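You operate a simulated robot arm through the tools that you are given. There is no shell and no other tool. Be economical: measure what you need, move in short steps, check, and stop when the job is done.

You are at the controls of a simulated robot arm. One attempt, no reset.

Task
Wind the green hem tape on to spool 3, part the ends and switch the rewinder off.
Fine: use one tab.
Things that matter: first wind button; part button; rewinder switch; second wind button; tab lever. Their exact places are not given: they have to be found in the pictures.

The check looks at the end state, three seconds after you hand in, the way a careful person would. Anything else that was tipped, shoved, dropped, spilled or broken makes it a failure.

Robot
A 7-joint arm with a vacuum gripper, on a carriage that runs on a rail from [1.7, 204.3] to [-0.4, -43.7] (x, y) and turns from 128 to 460 degrees about z. Base frame: it is fixed where the carriage stands at the start and does not move with it; the origin is on the floor, on the carriage's upright axis, x ahead of it, y to its left, z up; the surface under the hand at the start is at about z = 89.8. Lengths are in cm, angles in degrees, forces in N, time in s.
With the tool pointing down near the work surface it reaches from about 34 to 74 cm from the robot's upright axis, wherever it stands. Its first joint turns from -166.0 to 166.0 degrees. Places, roughly: first wind button [40, 10, 90]; part button [40, -10, 90]; rewinder switch [50, -40, 90]; second wind button [40, -20, 90]; tab lever [50, -20, 100]. Payload 1.06 kg.
Tool frame: the origin (TCP) lies in the middle of the cups' lips, and z points out of the cups. The gripper has 1 cup of 2.4 cm across, covering 2.4 by 2.4 cm (tool x, y); the bellows give 0.8 cm. With the vacuum on, a cup seals on a smooth face that it is pressed against (1 to 4 N); it does not hold porous or soft things. The pull reaches 23 N.
Orientation is that of the tool frame in the base frame, as a unit quaternion [x, y, z, w]. With the cups facing straight down, the tool's x points along the base's -x, its y along +y and its z along -z.

Tools
- The arm moves only by the tool move_arm. Its argument "commands" is a list of rows, each a list of 6 numbers: the shift along the base's x, y, z in m, then the turn, a rotation vector about the base's x, y, z in degrees. In form: [[x, y, z, ax, ay, az], ...]. A call has 1 to 20 rows; each row shifts and turns the commanded pose from where the row before left it. "vac" is the vacuum: 1 switches it on, -1 off, set as the call begins (left out, the last holds). Rows are played at 5 a second. More than 5 cm and 8.6 degrees between two rows, or a gripper value outside its range, and nothing of the call is played. A pose out of reach is approached as far as the arm can. The call stops where the force on the tool passes 50 N (or 10 N more than at its start, if that is more) or the arm is blocked; 0.2 s more then pass. The pull builds up within a second once a cup has sealed. Time passes only in rows, and 0.2 s behind the last, so rows that do not move give it time. The reply holds the time, the measured pose of the TCP, the force on the tool along the base axes and the pull of the vacuum, in the units named above and with some noise, with the torque about the TCP (base axes, N m) and any sound that the robot's microphone picked up.
- Cameras (640 x 400 px; columns grow to the right, rows downward): "scene" is now at [-0.63, 10.1, 160.35]; the picture's right is [-0.60, -0.80, 0.00], its down [-0.51, 0.38, -0.77] and it looks along [0.62, -0.46, -0.64] (base axes); focal length 264 px, centre (320, 200). "wrist" rides on the gripper at [7.8, 1.9, -9.6] in the tool frame; the picture's right is [-0.24, 0.97, 0.00], its down [-0.71, -0.17, -0.69] and it looks along [-0.67, -0.16, 0.73] (tool axes); focal length 243 px, centre (320, 200).
- get_image(camera): a new picture of that camera. No time passes.
- lift_body(by): slides the trunk up (or, below 0, down) by that many cm; the arm and the scene camera ride with it, the base frame stays. It gives what a move gives, with no picture.
- base_move(legs): drives the robot by 1 to 6 legs, each [ahead, left, turn to the left] in cm, cm and degrees, along the robot's own axes; the way and the turn of a leg run together, so that a leg with both is an arc; at most 150 cm and 180 degrees a leg. The arm and the cameras ride along, it lands a little off, and it stops where it bumps. It keeps to its track: a leg is cut to what the track allows. It gives what a move gives.
- aim_head(pan, tilt): turns the head with the scene camera to pan (to the left, within 155 degrees either way) and tilt (down, from -29 to 69), counted from straight ahead of the robot. It gives what a move gives.
- measure_at(camera, pixels): for up to 12 pixels [column, row] of the newest picture of that camera ("zoom" is the newest enlarged one), the place [x, y, z] in the base frame of the surface seen there, good to about 0.2 cm, but the place of the scene camera against the robot may be out by one fixed shift of up to 2.5 cm in any direction. No time passes.
- close_up(camera, box): a new picture of the part [left, top, right, bottom] of that camera's present view, enlarged. No time passes.
- job_done(): hands the job in; it is judged then, once.

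Work in short steps. Measure before you move; look again where a grasp or a placing could have gone wrong, and mend it. You have 80 turns and 52 pictures in all, those below and enlarged ones among them. Switch the vacuum off and draw the arm clear of the work before you hand the job in, unless the task says otherwise; then end with one line.

The tools are called after "Emit:" as a command line: name --pt "numbers of a row" for each row, then --argument value for the rest, lists and objects as JSON in quotes. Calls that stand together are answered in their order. move_arm: Moves the arm, as the interface text tells. Its arguments: {"type":"object","properties":{"commands":{"type":"array"},"vac":{"type":"number"}},"required":["commands"]} The other tools are called the same way: lift_body (by) slides the trunk up or down; base_move (legs) drives the base; aim_head (pan, tilt) turns the head that bears the scene camera; get_image (camera) takes a picture; measure_at (camera, pixels) gives the place of the surface under pixels of a picture; close_up (camera, box) takes an enlarged picture of a part of a camera's view; job_done () hands the job in.

At the start:

```text
time: 0.0
tcp_pos: [42.06, -17.73, 123.85]
orientation: [0.0, 1.0, 0.0, 0.0]
ft_force: [0.0, 0.4, -0.2]
wrist_torque: [-0.02, -0.02, 0.04]
pull: 0.0
trunk travel left (down, up): [-52.5, 6.5]
robot x, y, heading: [0.16, 0.53, -0.3]
head pan, tilt: [-37.0, 39.5]
```

scene: 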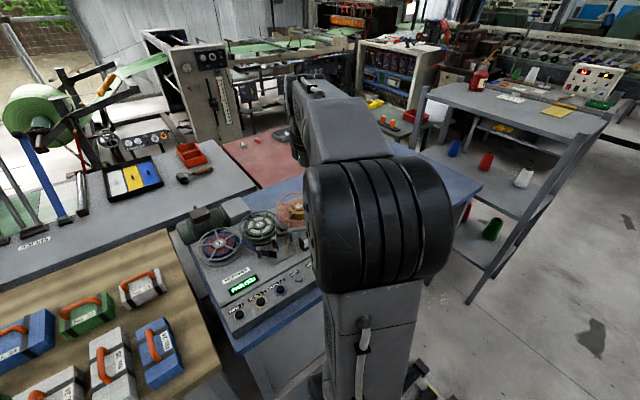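
wrist: 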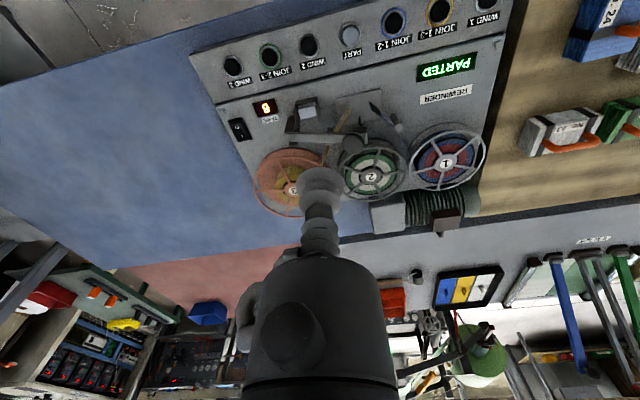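

The wrist view shows the rewinder panel upside down at about (190-510, 0-230). I enlarge it to read labels and spools.

Emit:
close_up --camera "wrist" --box '[180, 0, 520, 212]'

Emit:
close_up --camera "scene" --box '[170, 180, 330, 340]'

```text
1.88 times, centred on (350, 106) of wrist
```

zoom: 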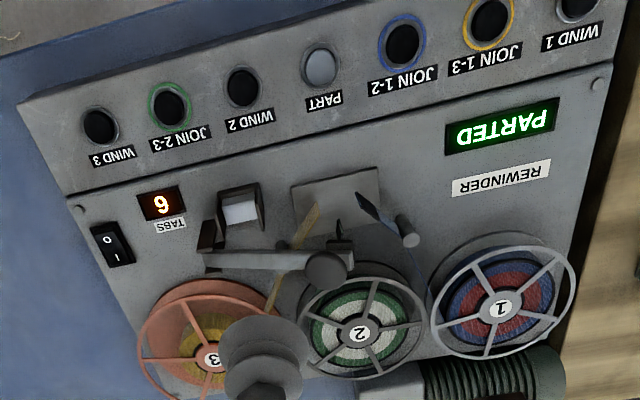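

```text
2.50 times, centred on (250, 260) of scene
```

zoom: 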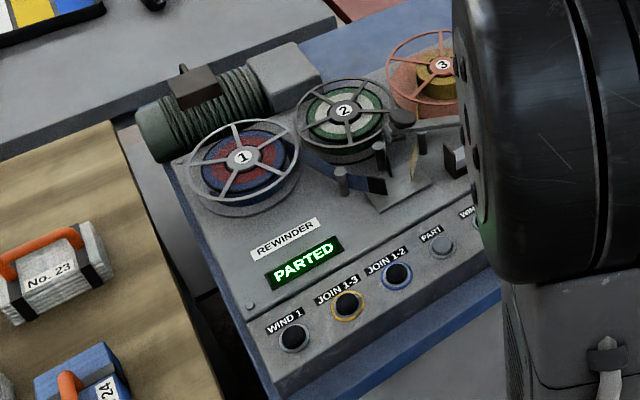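

The spools look layered in different colours, so I need sharper views. I measure the key points first.

Emit:
get_image --camera "wrist"

Emit:
measure_at --camera "wrist" --pixels '[[487, 4], [440, 12], [394, 22], [350, 36], [309, 46], [270, 56], [233, 67], [239, 129], [308, 110], [300, 138], [371, 176], [446, 163]]'

```text
47 pictures are left
```

wrist: 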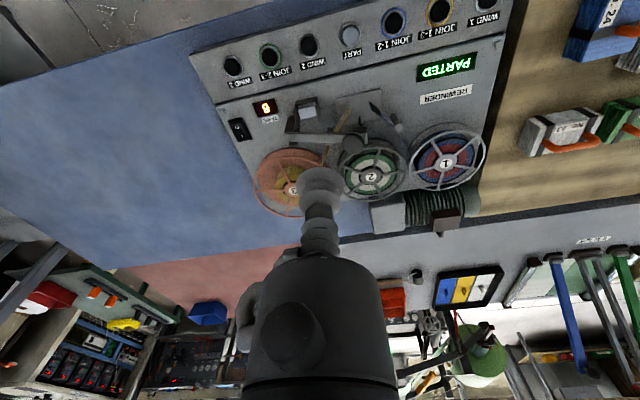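

```text
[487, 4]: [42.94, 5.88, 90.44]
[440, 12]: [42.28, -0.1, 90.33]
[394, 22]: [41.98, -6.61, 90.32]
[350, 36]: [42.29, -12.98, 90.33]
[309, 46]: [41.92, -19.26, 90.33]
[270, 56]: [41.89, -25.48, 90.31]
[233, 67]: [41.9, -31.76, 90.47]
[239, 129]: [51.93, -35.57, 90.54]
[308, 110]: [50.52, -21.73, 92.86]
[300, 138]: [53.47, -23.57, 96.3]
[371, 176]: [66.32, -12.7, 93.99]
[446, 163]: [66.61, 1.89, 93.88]
```

WIND 1..3 sit at y≈6, -19, -32, PART at -13, switch near (52,-36). Now I enlarge the spools and splice block for the tape layers.

Emit:
close_up --camera "wrist" --box '[330, 90, 490, 190]'

Emit:
close_up --camera "wrist" --box '[220, 85, 380, 220]'

```text
4.00 times, centred on (410, 140) of wrist
```

zoom: 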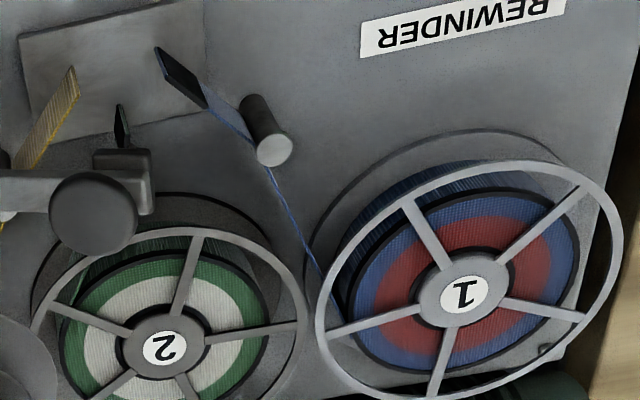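

```text
2.96 times, centred on (300, 152) of wrist
```

zoom: 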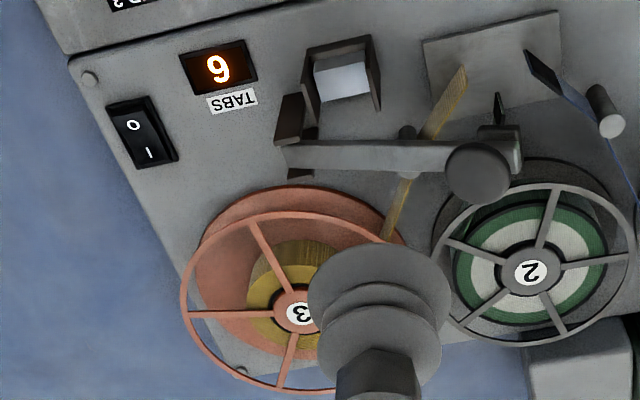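

Spool 2 carries green outside, white inside; spool 3 only yellow; blue and yellow ends lie at the splice block. I shift the arm left and lower, to see the block, lever and spools past the tool.

Emit:
move_arm --pt "0 0.045 -0.02 0 0 0" --pt "0 0.045 -0.02 0 0 0" --pt "0 0.045 -0.02 0 0 0" --pt "0 0.045 -0.02 0 0 0" --pt "0 0.045 -0.02 0 0 0" --pt "0 0 0 0 0 0"

Emit:
get_image --camera "wrist"

```text
time: 1.4
tcp_pos: [41.98, 5.0, 113.83]
orientation: [0.0, 1.0, 0.0, 0.0]
ft_force: [-0.4, 0.3, -0.4]
wrist_torque: [0.02, 0.0, -0.01]
pull: 0.0
trunk travel left (down, up): [-52.5, 6.5]
robot x, y, heading: [0.32, 0.05, -0.0]
head pan, tilt: [-37.0, 39.5]
```

```text
44 pictures are left
```

wrist: 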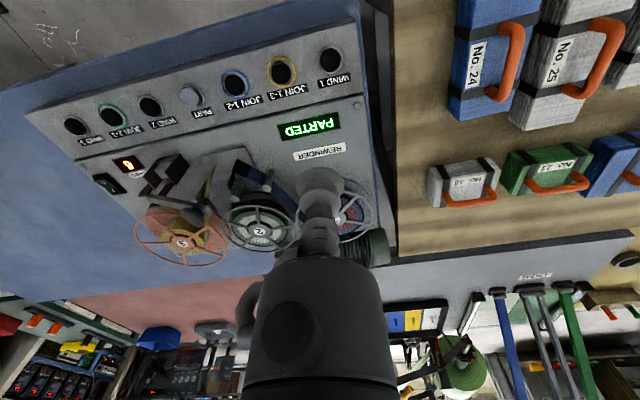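

Spools 2, 3 and the block are now clear of the tool at (60-290, 130-270); I enlarge.

Emit:
close_up --camera "wrist" --box '[120, 140, 310, 270]'

Emit:
close_up --camera "wrist" --box '[50, 40, 370, 240]'

```text
3.08 times, centred on (215, 205) of wrist
```

zoom: 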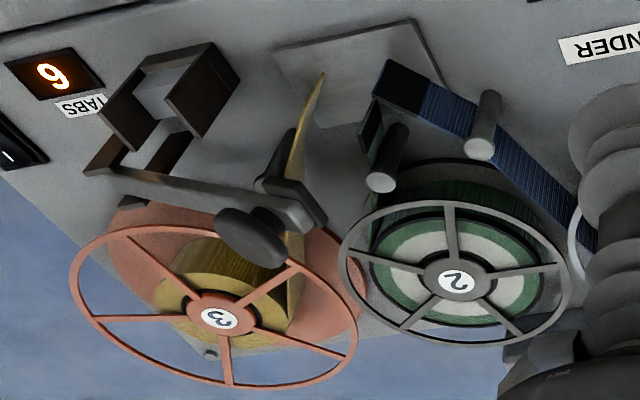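

```text
2.00 times, centred on (210, 140) of wrist
```

zoom: 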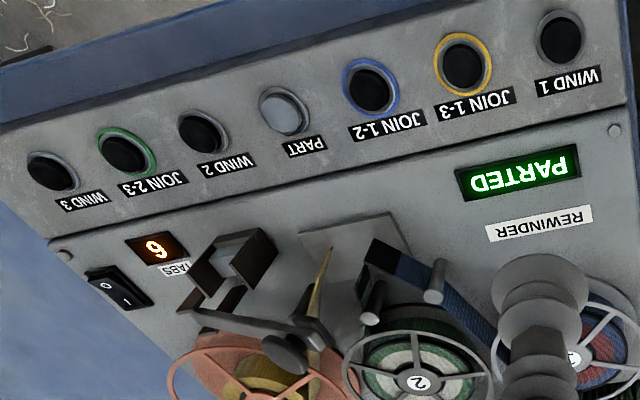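

I measure the lever knob, its arm and hinge, the rocker switch and the buttons in this newest enlarged view.

Emit:
measure_at --camera "zoom" --pixels '[[285, 350], [270, 345], [240, 325], [200, 315], [195, 280], [245, 262], [315, 320], [325, 260], [107, 285], [130, 300], [125, 154], [52, 171]]'

Emit:
close_up --camera "wrist" --box '[85, 135, 225, 225]'

```text
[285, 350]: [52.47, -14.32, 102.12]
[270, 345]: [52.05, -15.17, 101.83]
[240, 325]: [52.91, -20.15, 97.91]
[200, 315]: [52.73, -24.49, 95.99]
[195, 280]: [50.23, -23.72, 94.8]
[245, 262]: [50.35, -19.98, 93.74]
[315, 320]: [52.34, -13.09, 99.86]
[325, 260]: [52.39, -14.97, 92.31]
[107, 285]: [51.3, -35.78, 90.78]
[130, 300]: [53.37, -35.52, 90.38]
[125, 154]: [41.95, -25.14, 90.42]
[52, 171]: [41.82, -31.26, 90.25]
```

```text
4.44 times, centred on (155, 180) of wrist
```

zoom: 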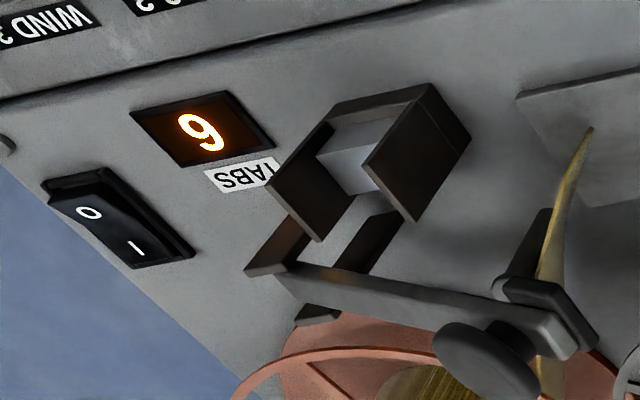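

The lever's knob is at about (52.3,-14.7,102), hinged near (53,-25,95); JOIN 2-3 is at (41.95,-25.4,90.4). I go over JOIN 2-3 and descend to just above it.

Emit:
move_arm --pt "0 -0.044 -0.01 0 0 0" --pt "0 -0.044 -0.01 0 0 0" --pt "0 -0.044 -0.01 0 0 0" --pt "0 -0.044 -0.02 0 0 0" --pt "0 -0.044 -0.03 0 0 0" --pt "0 -0.044 -0.04 0 0 0" --pt "0 -0.04 -0.045 0 0 0" --pt "0 0 -0.035 0 0 0" --pt "0 0 -0.02 0 0 0" --pt "0 0 0 0 0 0"

Emit:
get_image --camera "wrist"

```text
refused: row 5 steps farther than a row can; nothing moved
```

```text
40 pictures are left
```

wrist: 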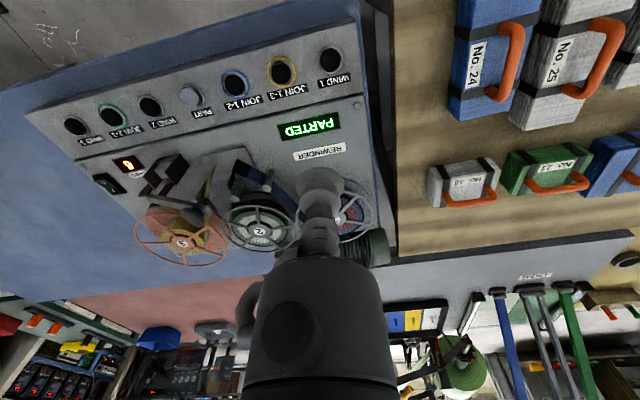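

A row stepped too far; I repeat with shorter steps towards (42,-25.4,92.5).

Emit:
move_arm --pt "0 -0.044 -0.01 0 0 0" --pt "0 -0.044 -0.01 0 0 0" --pt "0 -0.044 -0.01 0 0 0" --pt "0 -0.044 -0.01 0 0 0" --pt "0 -0.044 -0.01 0 0 0" --pt "0 -0.044 -0.01 0 0 0" --pt "0 -0.04 -0.01 0 0 0" --pt "0 0 -0.045 0 0 0" --pt "0 0 -0.045 0 0 0" --pt "0 0 -0.045 0 0 0" --pt "0 0 0 0 0 0"

Emit:
get_image --camera "wrist"

```text
time: 3.8
tcp_pos: [41.96, -25.91, 93.28]
orientation: [0.0, 1.0, 0.0, 0.0]
ft_force: [0.5, 0.0, -0.1]
wrist_torque: [-0.01, 0.0, -0.02]
pull: 0.0
trunk travel left (down, up): [-52.5, 6.5]
robot x, y, heading: [-0.08, 0.12, 0.2]
head pan, tilt: [-37.0, 39.5]
```

```text
39 pictures are left
```

wrist: 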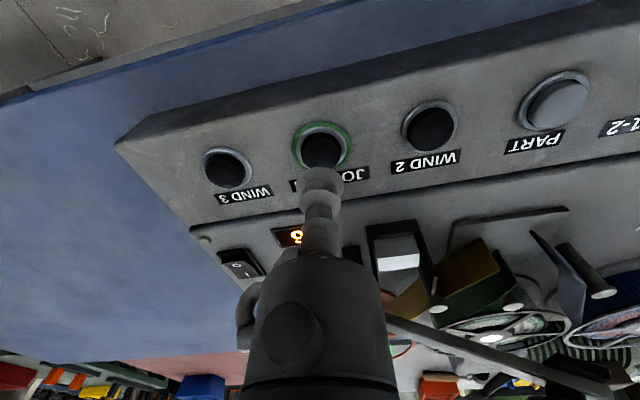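

The cup is over JOIN 2-3 (button at 322,150). I measure its cap and neighbours for exact centres.

Emit:
measure_at --camera "wrist" --pixels '[[322, 150], [322, 136], [322, 162], [305, 150], [338, 150], [227, 168], [430, 128], [557, 103], [475, 275], [540, 245], [480, 310], [401, 262]]'

Emit:
close_up --camera "wrist" --box '[380, 190, 640, 360]'

```text
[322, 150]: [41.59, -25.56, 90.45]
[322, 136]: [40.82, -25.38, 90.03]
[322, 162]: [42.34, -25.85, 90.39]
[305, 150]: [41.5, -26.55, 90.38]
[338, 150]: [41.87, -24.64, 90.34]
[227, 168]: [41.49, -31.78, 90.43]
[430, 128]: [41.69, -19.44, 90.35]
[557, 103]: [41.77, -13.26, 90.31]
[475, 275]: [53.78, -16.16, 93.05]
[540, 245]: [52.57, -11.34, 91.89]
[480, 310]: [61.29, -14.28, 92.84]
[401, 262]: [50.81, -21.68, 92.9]
```

```text
2.35 times, centred on (510, 275) of wrist
```

zoom: 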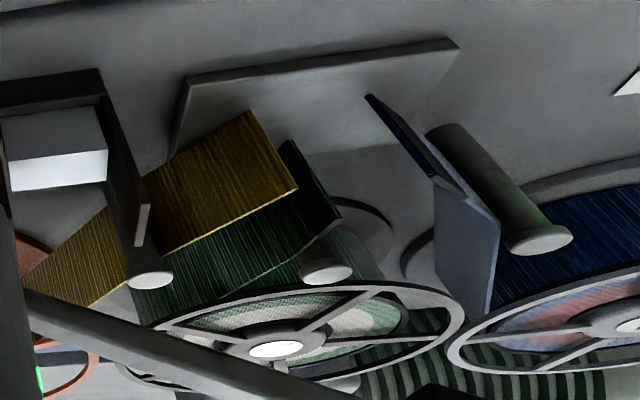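

Button centre is (41.65,-25.5,90.4). I press in small steps and watch force and sound.

Emit:
move_arm --pt "-0.003 0.004 -0.015 0 0 0" --pt "0 0 -0.01 0 0 0" --pt "0 0 -0.005 0 0 0" --pt "0 0 -0.004 0 0 0"

```text
time: 4.8
tcp_pos: [41.84, -25.06, 89.9]
orientation: [0.0, 1.0, 0.001, 0.0]
ft_force: [-0.3, -0.9, 2.1]
wrist_torque: [-0.02, -0.02, 0.02]
pull: 0.0
trunk travel left (down, up): [-52.5, 6.5]
robot x, y, heading: [0.48, 0.16, -0.1]
head pan, tilt: [-37.0, 39.5]
```

Contact at 2 N, no click yet; I press a little deeper, in 2 mm steps.

Emit:
move_arm --pt "0 0 -0.002 0 0 0" --pt "0 0 -0.002 0 0 0" --pt "0 0 -0.002 0 0 0"

Emit:
close_up --camera "wrist" --box '[220, 130, 640, 360]'

```text
time: 5.6
tcp_pos: [41.9, -25.16, 89.36]
orientation: [0.0, 1.0, 0.0, 0.0]
ft_force: [-1.2, 1.7, 4.2]
wrist_torque: [-0.03, -0.03, 0.0]
pull: 0.0
trunk travel left (down, up): [-52.5, 6.5]
robot x, y, heading: [-0.27, 0.11, 0.1]
head pan, tilt: [-37.0, 39.5]
heard: click
```

```text
1.52 times, centred on (430, 245) of wrist
```

zoom: 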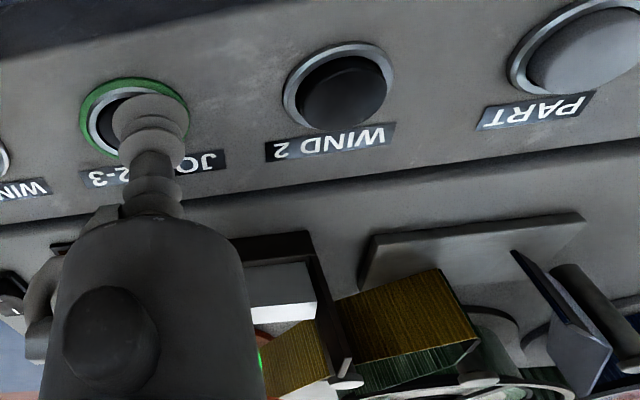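

It clicked. I lift off well and move left to see the display and block.

Emit:
move_arm --pt "0 0 0.02 0 0 0" --pt "0 0 0.045 0 0 0" --pt "0 0 0.045 0 0 0" --pt "0 0.03 0.04 0 0 0" --pt "0 0.045 0.02 0 0 0" --pt "0 0.045 0.02 0 0 0" --pt "0 0.045 0 0 0 0" --pt "0 0.045 0 0 0 0" --pt "0 0.045 0 0 0 0"

Emit:
close_up --camera "wrist" --box '[50, 40, 370, 240]'

```text
time: 7.6
tcp_pos: [42.03, 0.34, 107.96]
orientation: [0.001, 1.0, 0.001, -0.001]
ft_force: [0.1, -0.1, 0.3]
wrist_torque: [0.0, 0.03, 0.0]
pull: 0.1
trunk travel left (down, up): [-52.5, 6.5]
robot x, y, heading: [-0.12, -0.13, 0.0]
head pan, tilt: [-37.0, 39.5]
```

```text
2.00 times, centred on (210, 140) of wrist
```

zoom: 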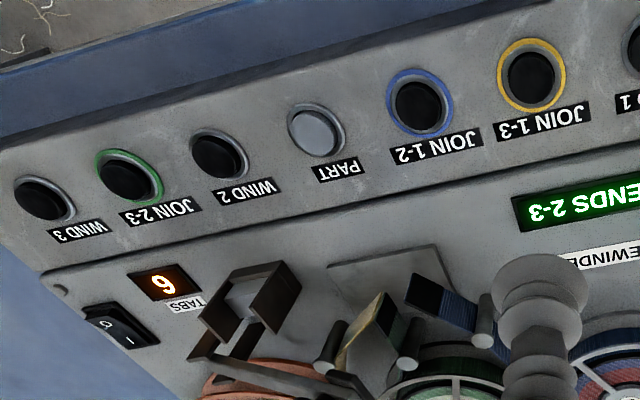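

Display now reads "ENDS 2-3", tabs still 6. Next the tab lever; I look at it from a bit farther for the knob's exact place.

Emit:
move_arm --pt "0 -0.02 0.03 0 0 0" --pt "-0.03 -0.03 0.02 0 0 0" --pt "-0.02 -0.04 0 0 0 0" --pt "-0.0 -0.04 0 0 0 0" --pt "0 0 0 0 0 0"

Emit:
close_up --camera "wrist" --box '[160, 80, 480, 280]'

```text
time: 8.8
tcp_pos: [36.8, -12.68, 112.96]
orientation: [0.0, 1.0, 0.0, 0.0]
ft_force: [0.0, -0.2, -0.7]
wrist_torque: [0.0, 0.0, -0.01]
pull: 0.1
trunk travel left (down, up): [-52.5, 6.5]
robot x, y, heading: [0.1, -0.15, -0.0]
head pan, tilt: [-37.0, 39.5]
```

```text
2.00 times, centred on (320, 180) of wrist
```

zoom: 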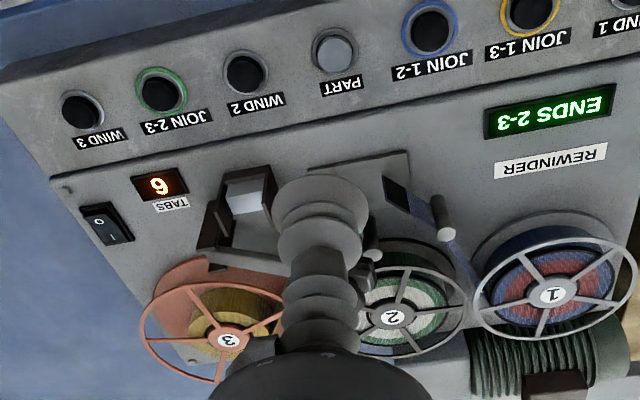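

The tool hides the knob here, but the earlier measure puts its top centre near (52.4,-14.4,102.1). I move above it at z≈105 and check.

Emit:
move_arm --pt "0.045 0 0 0 0 0" --pt "0.045 0 0 0 0 0" --pt "0.045 0 0 0 0 0" --pt "0.021 -0.018 -0.02 0 0 0" --pt "0 0 -0.04 0 0 0" --pt "0 0 -0.02 0 0 0" --pt "0 0 0 0 0 0"

Emit:
get_image --camera "wrist"

```text
time: 10.4
tcp_pos: [52.44, -14.62, 105.38]
orientation: [0.001, 1.0, 0.0, 0.0]
ft_force: [-0.1, -0.6, 0.2]
wrist_torque: [0.02, 0.01, 0.01]
pull: 0.1
trunk travel left (down, up): [-52.5, 6.5]
robot x, y, heading: [-0.12, -0.43, -0.3]
head pan, tilt: [-37.0, 39.5]
```

```text
34 pictures are left
```

wrist: 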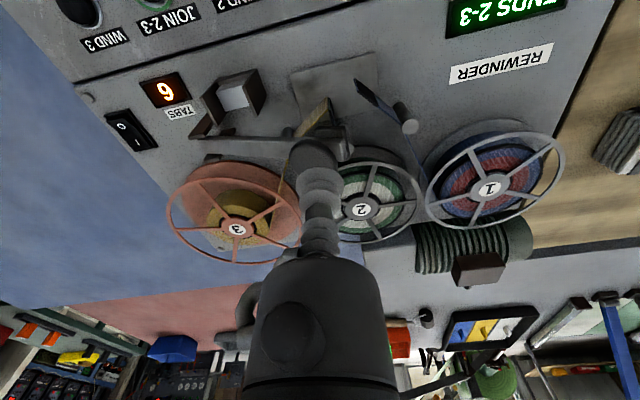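

The cup is over the knob (315,150), with the gripped arm to its left. I press down in 5 mm steps.

Emit:
move_arm --pt "0 0 -0.015 0 0 0" --pt "0 0 -0.01 0 0 0" --pt "0 0 -0.01 0 0 0" --pt "0 0 -0.005 0 0 0" --pt "0 0 -0.005 0 0 0"

Emit:
get_image --camera "wrist"

```text
time: 11.6
tcp_pos: [52.52, -14.28, 100.65]
orientation: [0.0, 1.0, -0.001, 0.001]
ft_force: [-0.3, 0.1, 1.0]
wrist_torque: [0.03, -0.03, 0.01]
pull: 0.0
trunk travel left (down, up): [-52.5, 6.5]
robot x, y, heading: [0.53, 0.0, -0.3]
head pan, tilt: [-37.0, 39.5]
```

```text
33 pictures are left
```

wrist: 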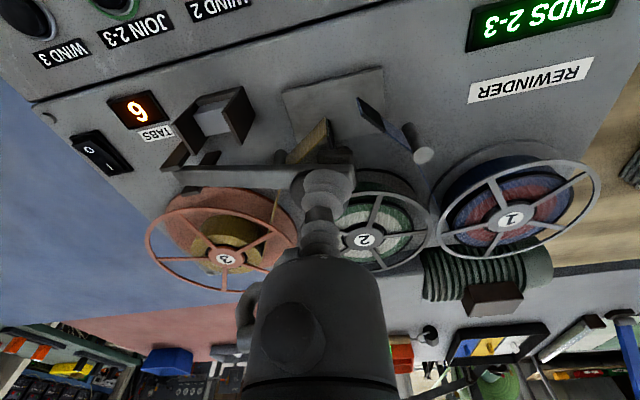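

1 N of contact, the lever is starting down. I continue, drifting slightly +y as it swings.

Emit:
move_arm --pt "0 0.001 -0.007 0 0 0" --pt "0 0.001 -0.007 0 0 0" --pt "0 0.001 -0.007 0 0 0" --pt "0 0.001 -0.007 0 0 0" --pt "0 0 0 0 0 0"

```text
time: 12.8
tcp_pos: [52.44, -14.13, 97.9]
orientation: [0.0, 1.0, 0.001, 0.0]
ft_force: [0.0, 0.2, 2.4]
wrist_torque: [-0.02, 0.0, -0.02]
pull: 0.1
trunk travel left (down, up): [-52.5, 6.5]
robot x, y, heading: [0.16, -0.11, -0.3]
head pan, tilt: [-37.0, 39.5]
```

Smooth spring load; continuing down.

Emit:
move_arm --pt "0 0.001 -0.005 0 0 0" --pt "0 0.001 -0.005 0 0 0" --pt "0 0.001 -0.005 0 0 0" --pt "0 0 0 0 0 0"

Emit:
get_image --camera "wrist"

```text
time: 13.8
tcp_pos: [52.44, -13.8, 96.53]
orientation: [0.0, 1.0, 0.0, 0.0]
ft_force: [-0.6, -1.7, 5.5]
wrist_torque: [0.05, 0.01, 0.03]
pull: 0.0
trunk travel left (down, up): [-52.5, 6.5]
robot x, y, heading: [-0.07, -0.05, -0.2]
head pan, tilt: [-37.0, 39.5]
```

```text
32 pictures are left
```

wrist: 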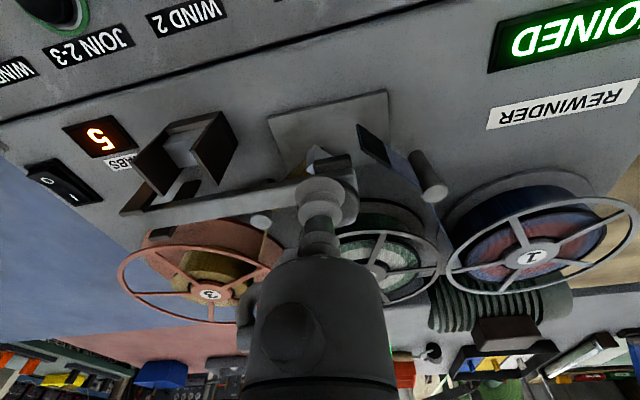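

"JOINED", tabs 5. I raise gently off the knob and travel over to WIND 3 (41.6,-31.7).

Emit:
move_arm --pt "0 0 0.02 0 0 0" --pt "0 0 0.03 0 0 0" --pt "0 0 0.03 0 0 0" --pt "0 0 0.03 0 0 0" --pt "-0.04 -0.03 0 0 0 0" --pt "-0.04 -0.03 0 0 0 0" --pt "-0.03 -0.04 0 0 0 0" --pt "0 -0.04 0 0 0 0" --pt "0 -0.038 0 0 0 0" --pt "0 0 0 0 0 0"

Emit:
get_image --camera "wrist"

```text
time: 16.0
tcp_pos: [40.98, -31.43, 107.33]
orientation: [0.001, 1.0, 0.0, 0.0]
ft_force: [-0.8, 0.2, -0.3]
wrist_torque: [0.01, 0.0, 0.02]
pull: 0.0
trunk travel left (down, up): [-52.5, 6.5]
robot x, y, heading: [-0.27, -0.37, 0.1]
head pan, tilt: [-37.0, 39.5]
```

```text
31 pictures are left
```

wrist: 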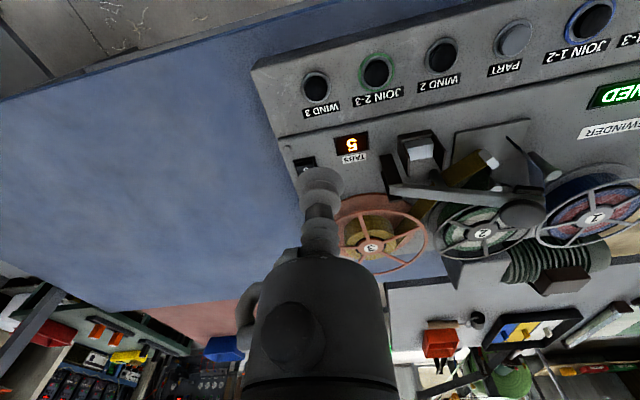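

Lever sprang back, count 5. Descend on WIND 3.

Emit:
move_arm --pt "0.006 -0.002 -0.045 0 0 0" --pt "0 0 -0.045 0 0 0" --pt "0 0 -0.045 0 0 0" --pt "0 0 -0.025 0 0 0" --pt "0 0 -0.01 0 0 0" --pt "0 0 -0.003 0 0 0"

Emit:
close_up --camera "wrist" --box '[240, 100, 640, 350]'

```text
time: 17.4
tcp_pos: [41.94, -31.64, 90.17]
orientation: [0.0, 1.0, 0.0, -0.001]
ft_force: [-0.1, 0.3, 0.5]
wrist_torque: [-0.03, 0.02, -0.04]
pull: 0.0
trunk travel left (down, up): [-52.5, 6.5]
robot x, y, heading: [0.49, 0.02, -0.1]
head pan, tilt: [-37.0, 39.5]
```

```text
1.60 times, centred on (440, 225) of wrist
```

zoom: 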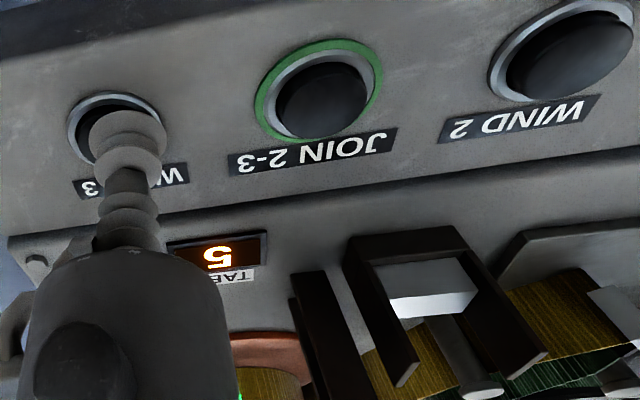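

Cup is on WIND 3's cap. I press briefly and release at once, to learn whether it runs by hold or by click.

Emit:
move_arm --pt "0 0 -0.004 0 0 0" --pt "0 0 -0.004 0 0 0" --pt "0 0 0.015 0 0 0"

Emit:
close_up --camera "wrist" --box '[240, 100, 640, 350]'

```text
time: 18.2
tcp_pos: [41.88, -31.7, 90.85]
orientation: [-0.001, 1.0, 0.0, 0.0]
ft_force: [0.3, 0.0, 0.2]
wrist_torque: [0.0, 0.04, 0.02]
pull: 0.0
trunk travel left (down, up): [-52.5, 6.5]
robot x, y, heading: [-0.08, 0.14, -0.1]
head pan, tilt: [-37.0, 39.5]
heard: click
```

```text
1.60 times, centred on (440, 225) of wrist
```

zoom: 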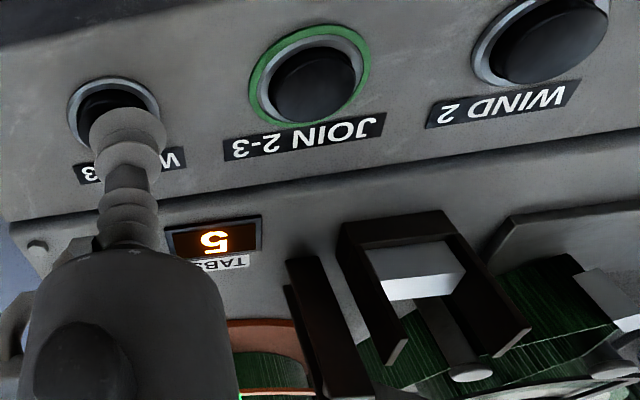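

Green already shows on spool 3's side. No time passes while looking, so I take a full picture before moving on.

Emit:
get_image --camera "wrist"

Emit:
get_image --camera "scene"

```text
28 pictures are left
```

wrist: 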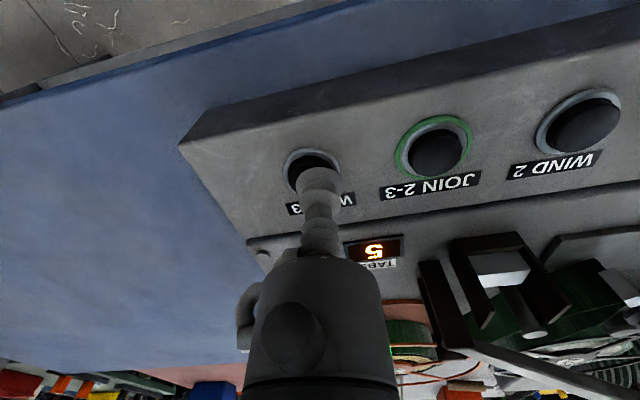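

```text
27 pictures are left
```

scene: 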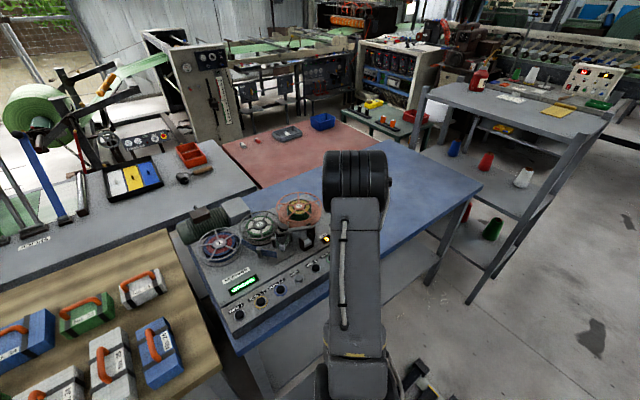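

Emit:
close_up --camera "scene" --box '[190, 180, 330, 310]'

```text
3.08 times, centred on (260, 245) of scene
```

zoom: 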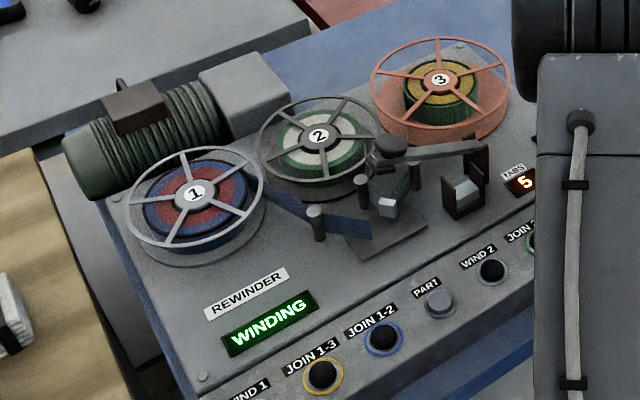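

Display reads WINDING: it runs from a click. I let 0.4 s pass with the cup held right over the button and look again.

Emit:
move_arm --pt "0 0 0 0 0 0"

Emit:
close_up --camera "scene" --box '[190, 180, 330, 310]'

```text
time: 18.6
tcp_pos: [42.0, -31.73, 90.87]
orientation: [-0.001, 1.0, 0.0, 0.0]
ft_force: [-1.5, -0.6, 0.3]
wrist_torque: [0.03, 0.0, -0.02]
pull: 0.2
trunk travel left (down, up): [-52.5, 6.5]
robot x, y, heading: [-0.18, 0.31, 0.2]
head pan, tilt: [-37.0, 39.5]
```

```text
3.08 times, centred on (260, 245) of scene
```

zoom: 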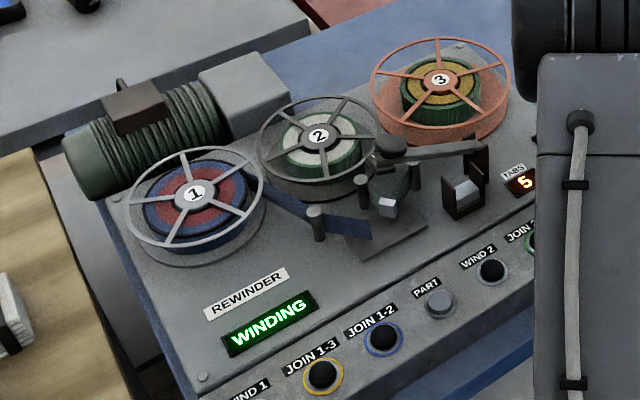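

Green on spool 2 is shrinking steadily. Another 0.4 s.

Emit:
move_arm --pt "0 0 0 0 0 0"

Emit:
close_up --camera "scene" --box '[190, 180, 330, 310]'

```text
time: 19.0
tcp_pos: [41.97, -31.68, 90.78]
orientation: [-0.001, 1.0, 0.001, 0.001]
ft_force: [0.5, -0.3, 0.6]
wrist_torque: [-0.01, -0.01, -0.03]
pull: 0.1
trunk travel left (down, up): [-52.5, 6.5]
robot x, y, heading: [0.24, -0.21, 0.1]
head pan, tilt: [-37.0, 39.5]
```

```text
3.08 times, centred on (260, 245) of scene
```

zoom: 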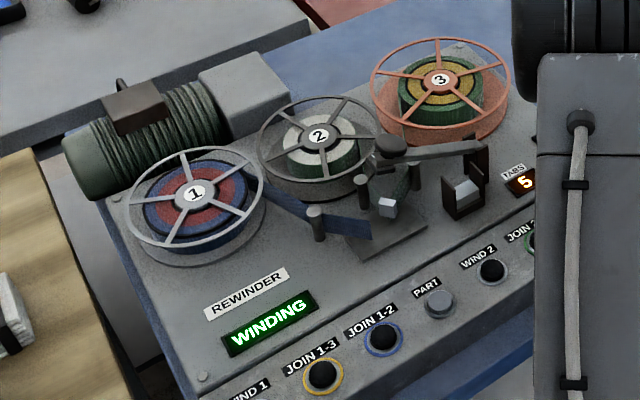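

Little or no green remains on spool 2; I zoom harder to judge.

Emit:
close_up --camera "scene" --box '[240, 185, 310, 245]'

```text
6.67 times, centred on (275, 215) of scene
```

zoom: 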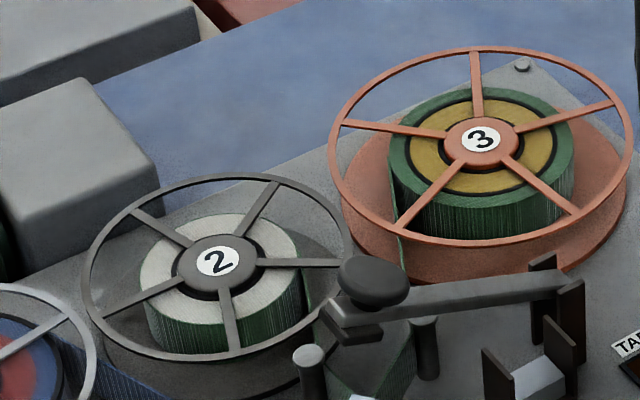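

Only a thin skin of green is left on spool 2. One more 0.4 s, while lowering the cup just to the cap in readiness.

Emit:
move_arm --pt "0 0 -0.005 0 0 0"

Emit:
close_up --camera "scene" --box '[230, 190, 330, 290]'

```text
time: 19.4
tcp_pos: [42.01, -31.8, 90.46]
orientation: [0.0, 1.0, 0.0, 0.0]
ft_force: [0.0, 0.0, -0.1]
wrist_torque: [-0.01, 0.0, 0.01]
pull: 0.1
trunk travel left (down, up): [-52.5, 6.5]
robot x, y, heading: [-0.55, 0.09, -0.1]
head pan, tilt: [-37.0, 39.5]
```

```text
4.00 times, centred on (280, 240) of scene
```

zoom: 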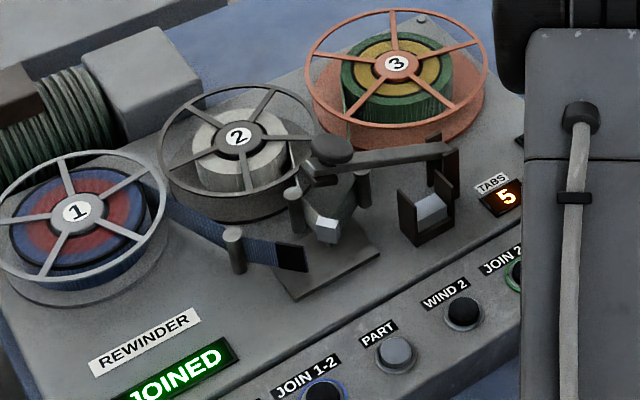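

It stopped by itself ("JOINED"): all green on spool 3, white left on 2. I lift and go to PART (41.75,-13.2).

Emit:
move_arm --pt "0 0 0.045 0 0 0" --pt "0 0.045 0.01 0 0 0" --pt "0 0.045 0 0 0 0" --pt "0 0.045 0 0 0 0" --pt "-0.002 0.049 0 0 0 0" --pt "0 0 -0.04 0 0 0" --pt "0 0 -0.015 0 0 0" --pt "0 0 0 0 0 0"

Emit:
get_image --camera "wrist"

```text
time: 21.2
tcp_pos: [41.66, -13.43, 90.61]
orientation: [0.0, 1.0, 0.0, -0.001]
ft_force: [-0.8, 0.4, 0.8]
wrist_torque: [-0.01, 0.02, 0.01]
pull: 0.1
trunk travel left (down, up): [-52.5, 6.5]
robot x, y, heading: [0.01, 0.2, -0.2]
head pan, tilt: [-37.0, 39.5]
```

```text
21 pictures are left
```

wrist: 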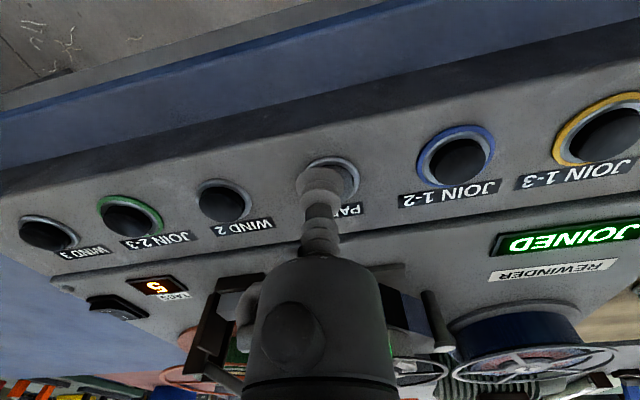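

The cup sits on PART and the display still says JOINED. I press and lift.

Emit:
move_arm --pt "0 0 -0.006 0 0 0" --pt "0 0 -0.003 0 0 0" --pt "0 0 -0.003 0 0 0" --pt "0 0 0.02 0 0 0"

Emit:
get_image --camera "wrist"

```text
time: 22.2
tcp_pos: [41.76, -13.37, 91.27]
orientation: [-0.001, 1.0, 0.0, 0.001]
ft_force: [0.0, 0.1, 0.2]
wrist_torque: [0.03, 0.01, 0.03]
pull: 0.0
trunk travel left (down, up): [-52.5, 6.5]
robot x, y, heading: [-0.14, -0.01, 0.0]
head pan, tilt: [-37.0, 39.5]
heard: click
```

```text
20 pictures are left
```

wrist: 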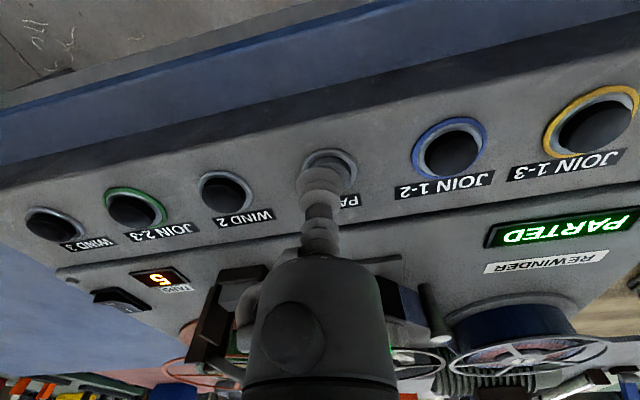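

"PARTED". I rise and move to the area near the rocker switch to view it.

Emit:
move_arm --pt "0 0 0.045 0 0 0" --pt "0 0 0.045 0 0 0" --pt "0 -0.045 0.02 0 0 0" --pt "0 -0.045 0 0 0 0" --pt "0 -0.045 0 0 0 0" --pt "0 -0.045 0 0 0 0" --pt "0 -0.0 0 0 0 0"

Emit:
get_image --camera "wrist"

Emit:
close_up --camera "scene" --box '[190, 180, 350, 300]'

```text
time: 23.8
tcp_pos: [41.63, -31.41, 102.59]
orientation: [0.0, 1.0, 0.0, 0.0]
ft_force: [-0.4, 0.6, 0.3]
wrist_torque: [-0.01, -0.02, -0.02]
pull: 0.1
trunk travel left (down, up): [-52.5, 6.5]
robot x, y, heading: [-0.19, -0.19, 0.0]
head pan, tilt: [-37.0, 39.5]
```

```text
19 pictures are left
```

wrist: 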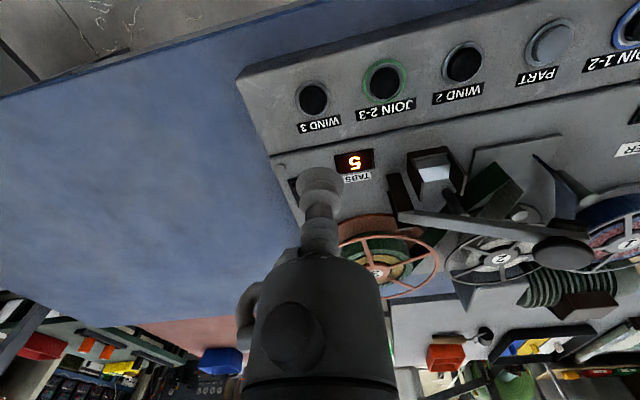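

```text
3.33 times, centred on (270, 240) of scene
```

zoom: 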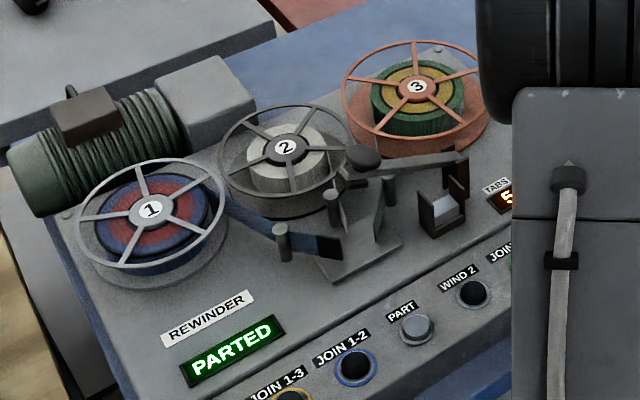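

State as wanted: green over yellow on spool 3, white on 2. I move 9 cm left to see the rocker switch unhidden.

Emit:
move_arm --pt "0 0.045 0 0 0 0" --pt "0 0.045 0 0 0 0" --pt "0 0 0 0 0 0"

Emit:
close_up --camera "wrist" --box '[150, 130, 310, 230]'

```text
time: 24.6
tcp_pos: [41.48, -22.62, 102.32]
orientation: [0.0, 1.0, 0.0, 0.0]
ft_force: [0.2, -0.9, 0.0]
wrist_torque: [0.0, 0.03, 0.01]
pull: 0.0
trunk travel left (down, up): [-52.5, 6.5]
robot x, y, heading: [-0.2, 0.25, 0.3]
head pan, tilt: [-37.0, 39.5]
```

```text
4.00 times, centred on (230, 180) of wrist
```

zoom: 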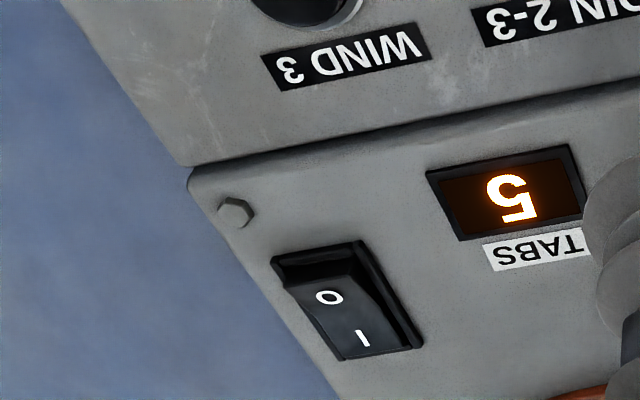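

The O end (325,298) stands raised, I pressed. I measure the rocker.

Emit:
measure_at --camera "zoom" --pixels '[[325, 298], [362, 337], [315, 283], [340, 282], [290, 290], [345, 315], [320, 250], [415, 345], [310, 220]]'

```text
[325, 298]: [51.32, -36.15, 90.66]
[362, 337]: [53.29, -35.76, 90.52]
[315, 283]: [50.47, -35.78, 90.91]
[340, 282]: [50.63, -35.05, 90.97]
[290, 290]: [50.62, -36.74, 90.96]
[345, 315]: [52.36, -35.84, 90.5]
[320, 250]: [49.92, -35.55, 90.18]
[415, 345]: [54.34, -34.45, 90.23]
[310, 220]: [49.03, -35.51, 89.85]
```

O end top is at x≈50.5, z≈90.95. I go above (50.8,-35.9), then press down in small steps.

Emit:
move_arm --pt "0 -0.045 0 0 0 0" --pt "0 -0.045 0 0 0 0" --pt "0.03 -0.035 0 0 0 0" --pt "0.032 -0.009 0 0 0 0" --pt "0.03 0 0 0 0 0" --pt "0 0 -0.045 0 0 0" --pt "0 0 -0.045 0 0 0" --pt "0 0 -0.013 0 0 0" --pt "0 0 0 0 0 0"

Emit:
close_up --camera "wrist" --box '[220, 80, 420, 230]'

```text
time: 26.6
tcp_pos: [51.04, -35.85, 92.12]
orientation: [0.0, 1.0, 0.0, 0.0]
ft_force: [-0.3, -0.2, 0.9]
wrist_torque: [0.0, -0.01, 0.01]
pull: 0.1
trunk travel left (down, up): [-52.5, 6.5]
robot x, y, heading: [0.0, 0.2, 0.1]
head pan, tilt: [-37.0, 39.5]
```

```text
2.67 times, centred on (320, 155) of wrist
```

zoom: 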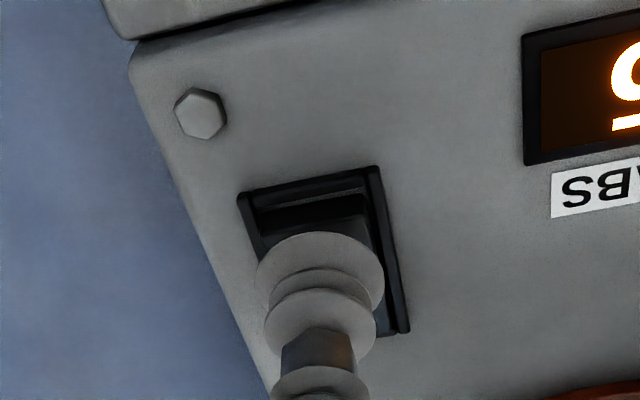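

The cup is over the rocker's O end; I shift 3 mm nearer and press.

Emit:
move_arm --pt "-0.004 0 0 0 0 0" --pt "0 0 -0.008 0 0 0" --pt "0 0 -0.004 0 0 0" --pt "0 0 -0.003 0 0 0" --pt "0 0 -0.003 0 0 0" --pt "0 0 -0.003 0 0 0"

Emit:
close_up --camera "wrist" --box '[220, 80, 640, 300]'

```text
time: 28.0
tcp_pos: [50.52, -35.85, 89.86]
orientation: [0.001, 1.0, 0.0, 0.0]
ft_force: [-2.4, 1.3, 6.2]
wrist_torque: [-0.04, -0.08, 0.01]
pull: 0.0
trunk travel left (down, up): [-52.5, 6.5]
robot x, y, heading: [0.05, -0.15, -0.0]
head pan, tilt: [-37.0, 39.5]
```

```text
1.52 times, centred on (430, 190) of wrist
```

zoom: 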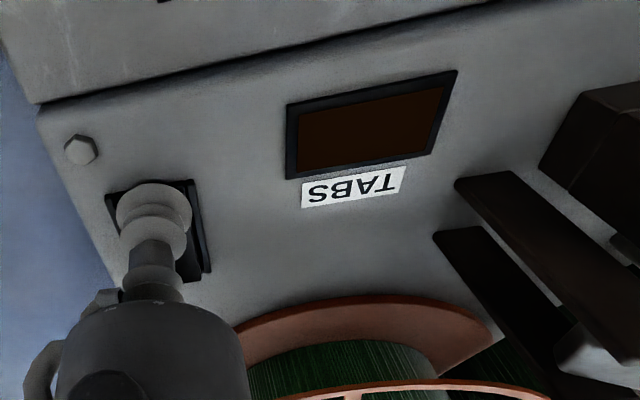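

The tab display went dark: off. I lift the arm clear and check that it stays off.

Emit:
move_arm --pt "0 0 0.02 0 0 0" --pt "0 0 0.045 0 0 0" --pt "0 0 0.045 0 0 0" --pt "0 0 0.045 0 0 0" --pt "-0.04 0 0.02 0 0 0" --pt "-0.04 0.02 0.03 0 0 0" --pt "0 0.04 0.02 0 0 0" --pt "0 0.04 0.02 0 0 0" --pt "0 0.04 0 0 0 0" --pt "0 0 0 0 0 0" --vac -1

Emit:
close_up --camera "wrist" --box '[180, 0, 520, 212]'

Emit:
get_image --camera "scene"

```text
refused: row 6 steps farther than a row can; nothing moved
```

```text
1.88 times, centred on (350, 106) of wrist
```

zoom: 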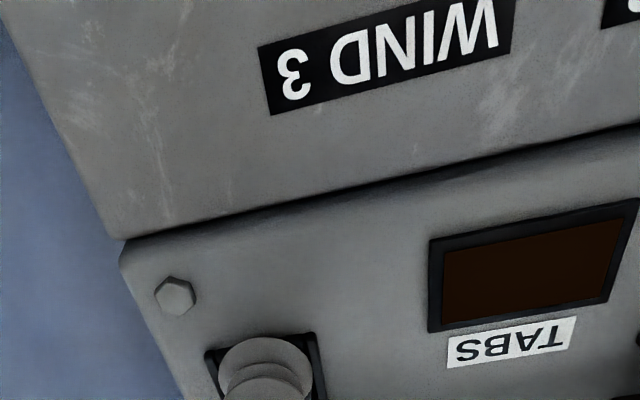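

```text
13 pictures are left
```

scene: 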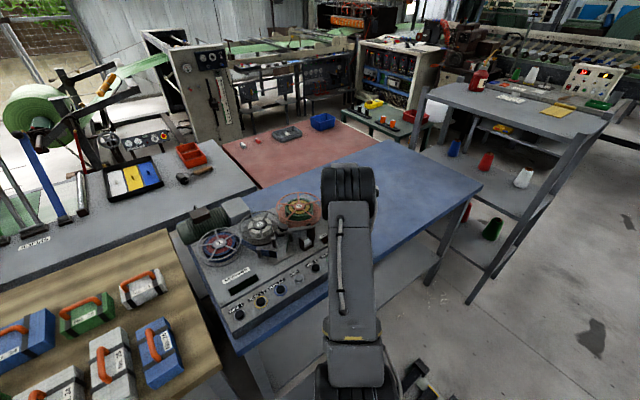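

The displays are dark, the lift was refused for step size; I repeat it with smaller rows.

Emit:
move_arm --pt "0 0 0.02 0 0 0" --pt "0 0 0.045 0 0 0" --pt "0 0 0.045 0 0 0" --pt "0 0 0.045 0 0 0" --pt "-0.04 0 0.02 0 0 0" --pt "-0.04 0.02 0.01 0 0 0" --pt "0 0.04 0.02 0 0 0" --pt "0 0.04 0.02 0 0 0" --pt "0 0.04 0 0 0 0" --pt "0 0 0 0 0 0" --vac -1

Emit:
close_up --camera "wrist" --box '[180, 0, 520, 212]'

```text
time: 30.2
tcp_pos: [42.42, -21.9, 112.17]
orientation: [0.0, 1.0, 0.0, 0.0]
ft_force: [0.5, -0.4, 0.2]
wrist_torque: [0.03, -0.02, 0.05]
pull: 0.0
trunk travel left (down, up): [-52.5, 6.5]
robot x, y, heading: [-0.14, -0.34, -0.0]
head pan, tilt: [-37.0, 39.5]
```

```text
1.88 times, centred on (350, 106) of wrist
```

zoom: 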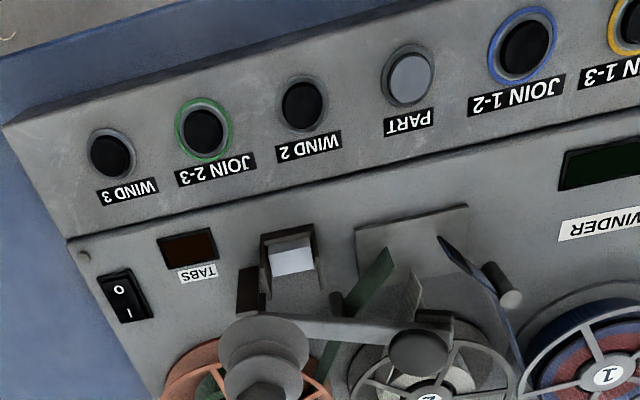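

Both displays are dark, green and white ends lie parted at the block, and the arm is clear. I hand in.

Emit:
job_done

```text
The job is handed in.
```

The green hem tape is now on spool 3 on top of the yellow, joined with one tab (the counter went from 6 to 5); the ends are parted, the rewinder is off and the job is handed in.
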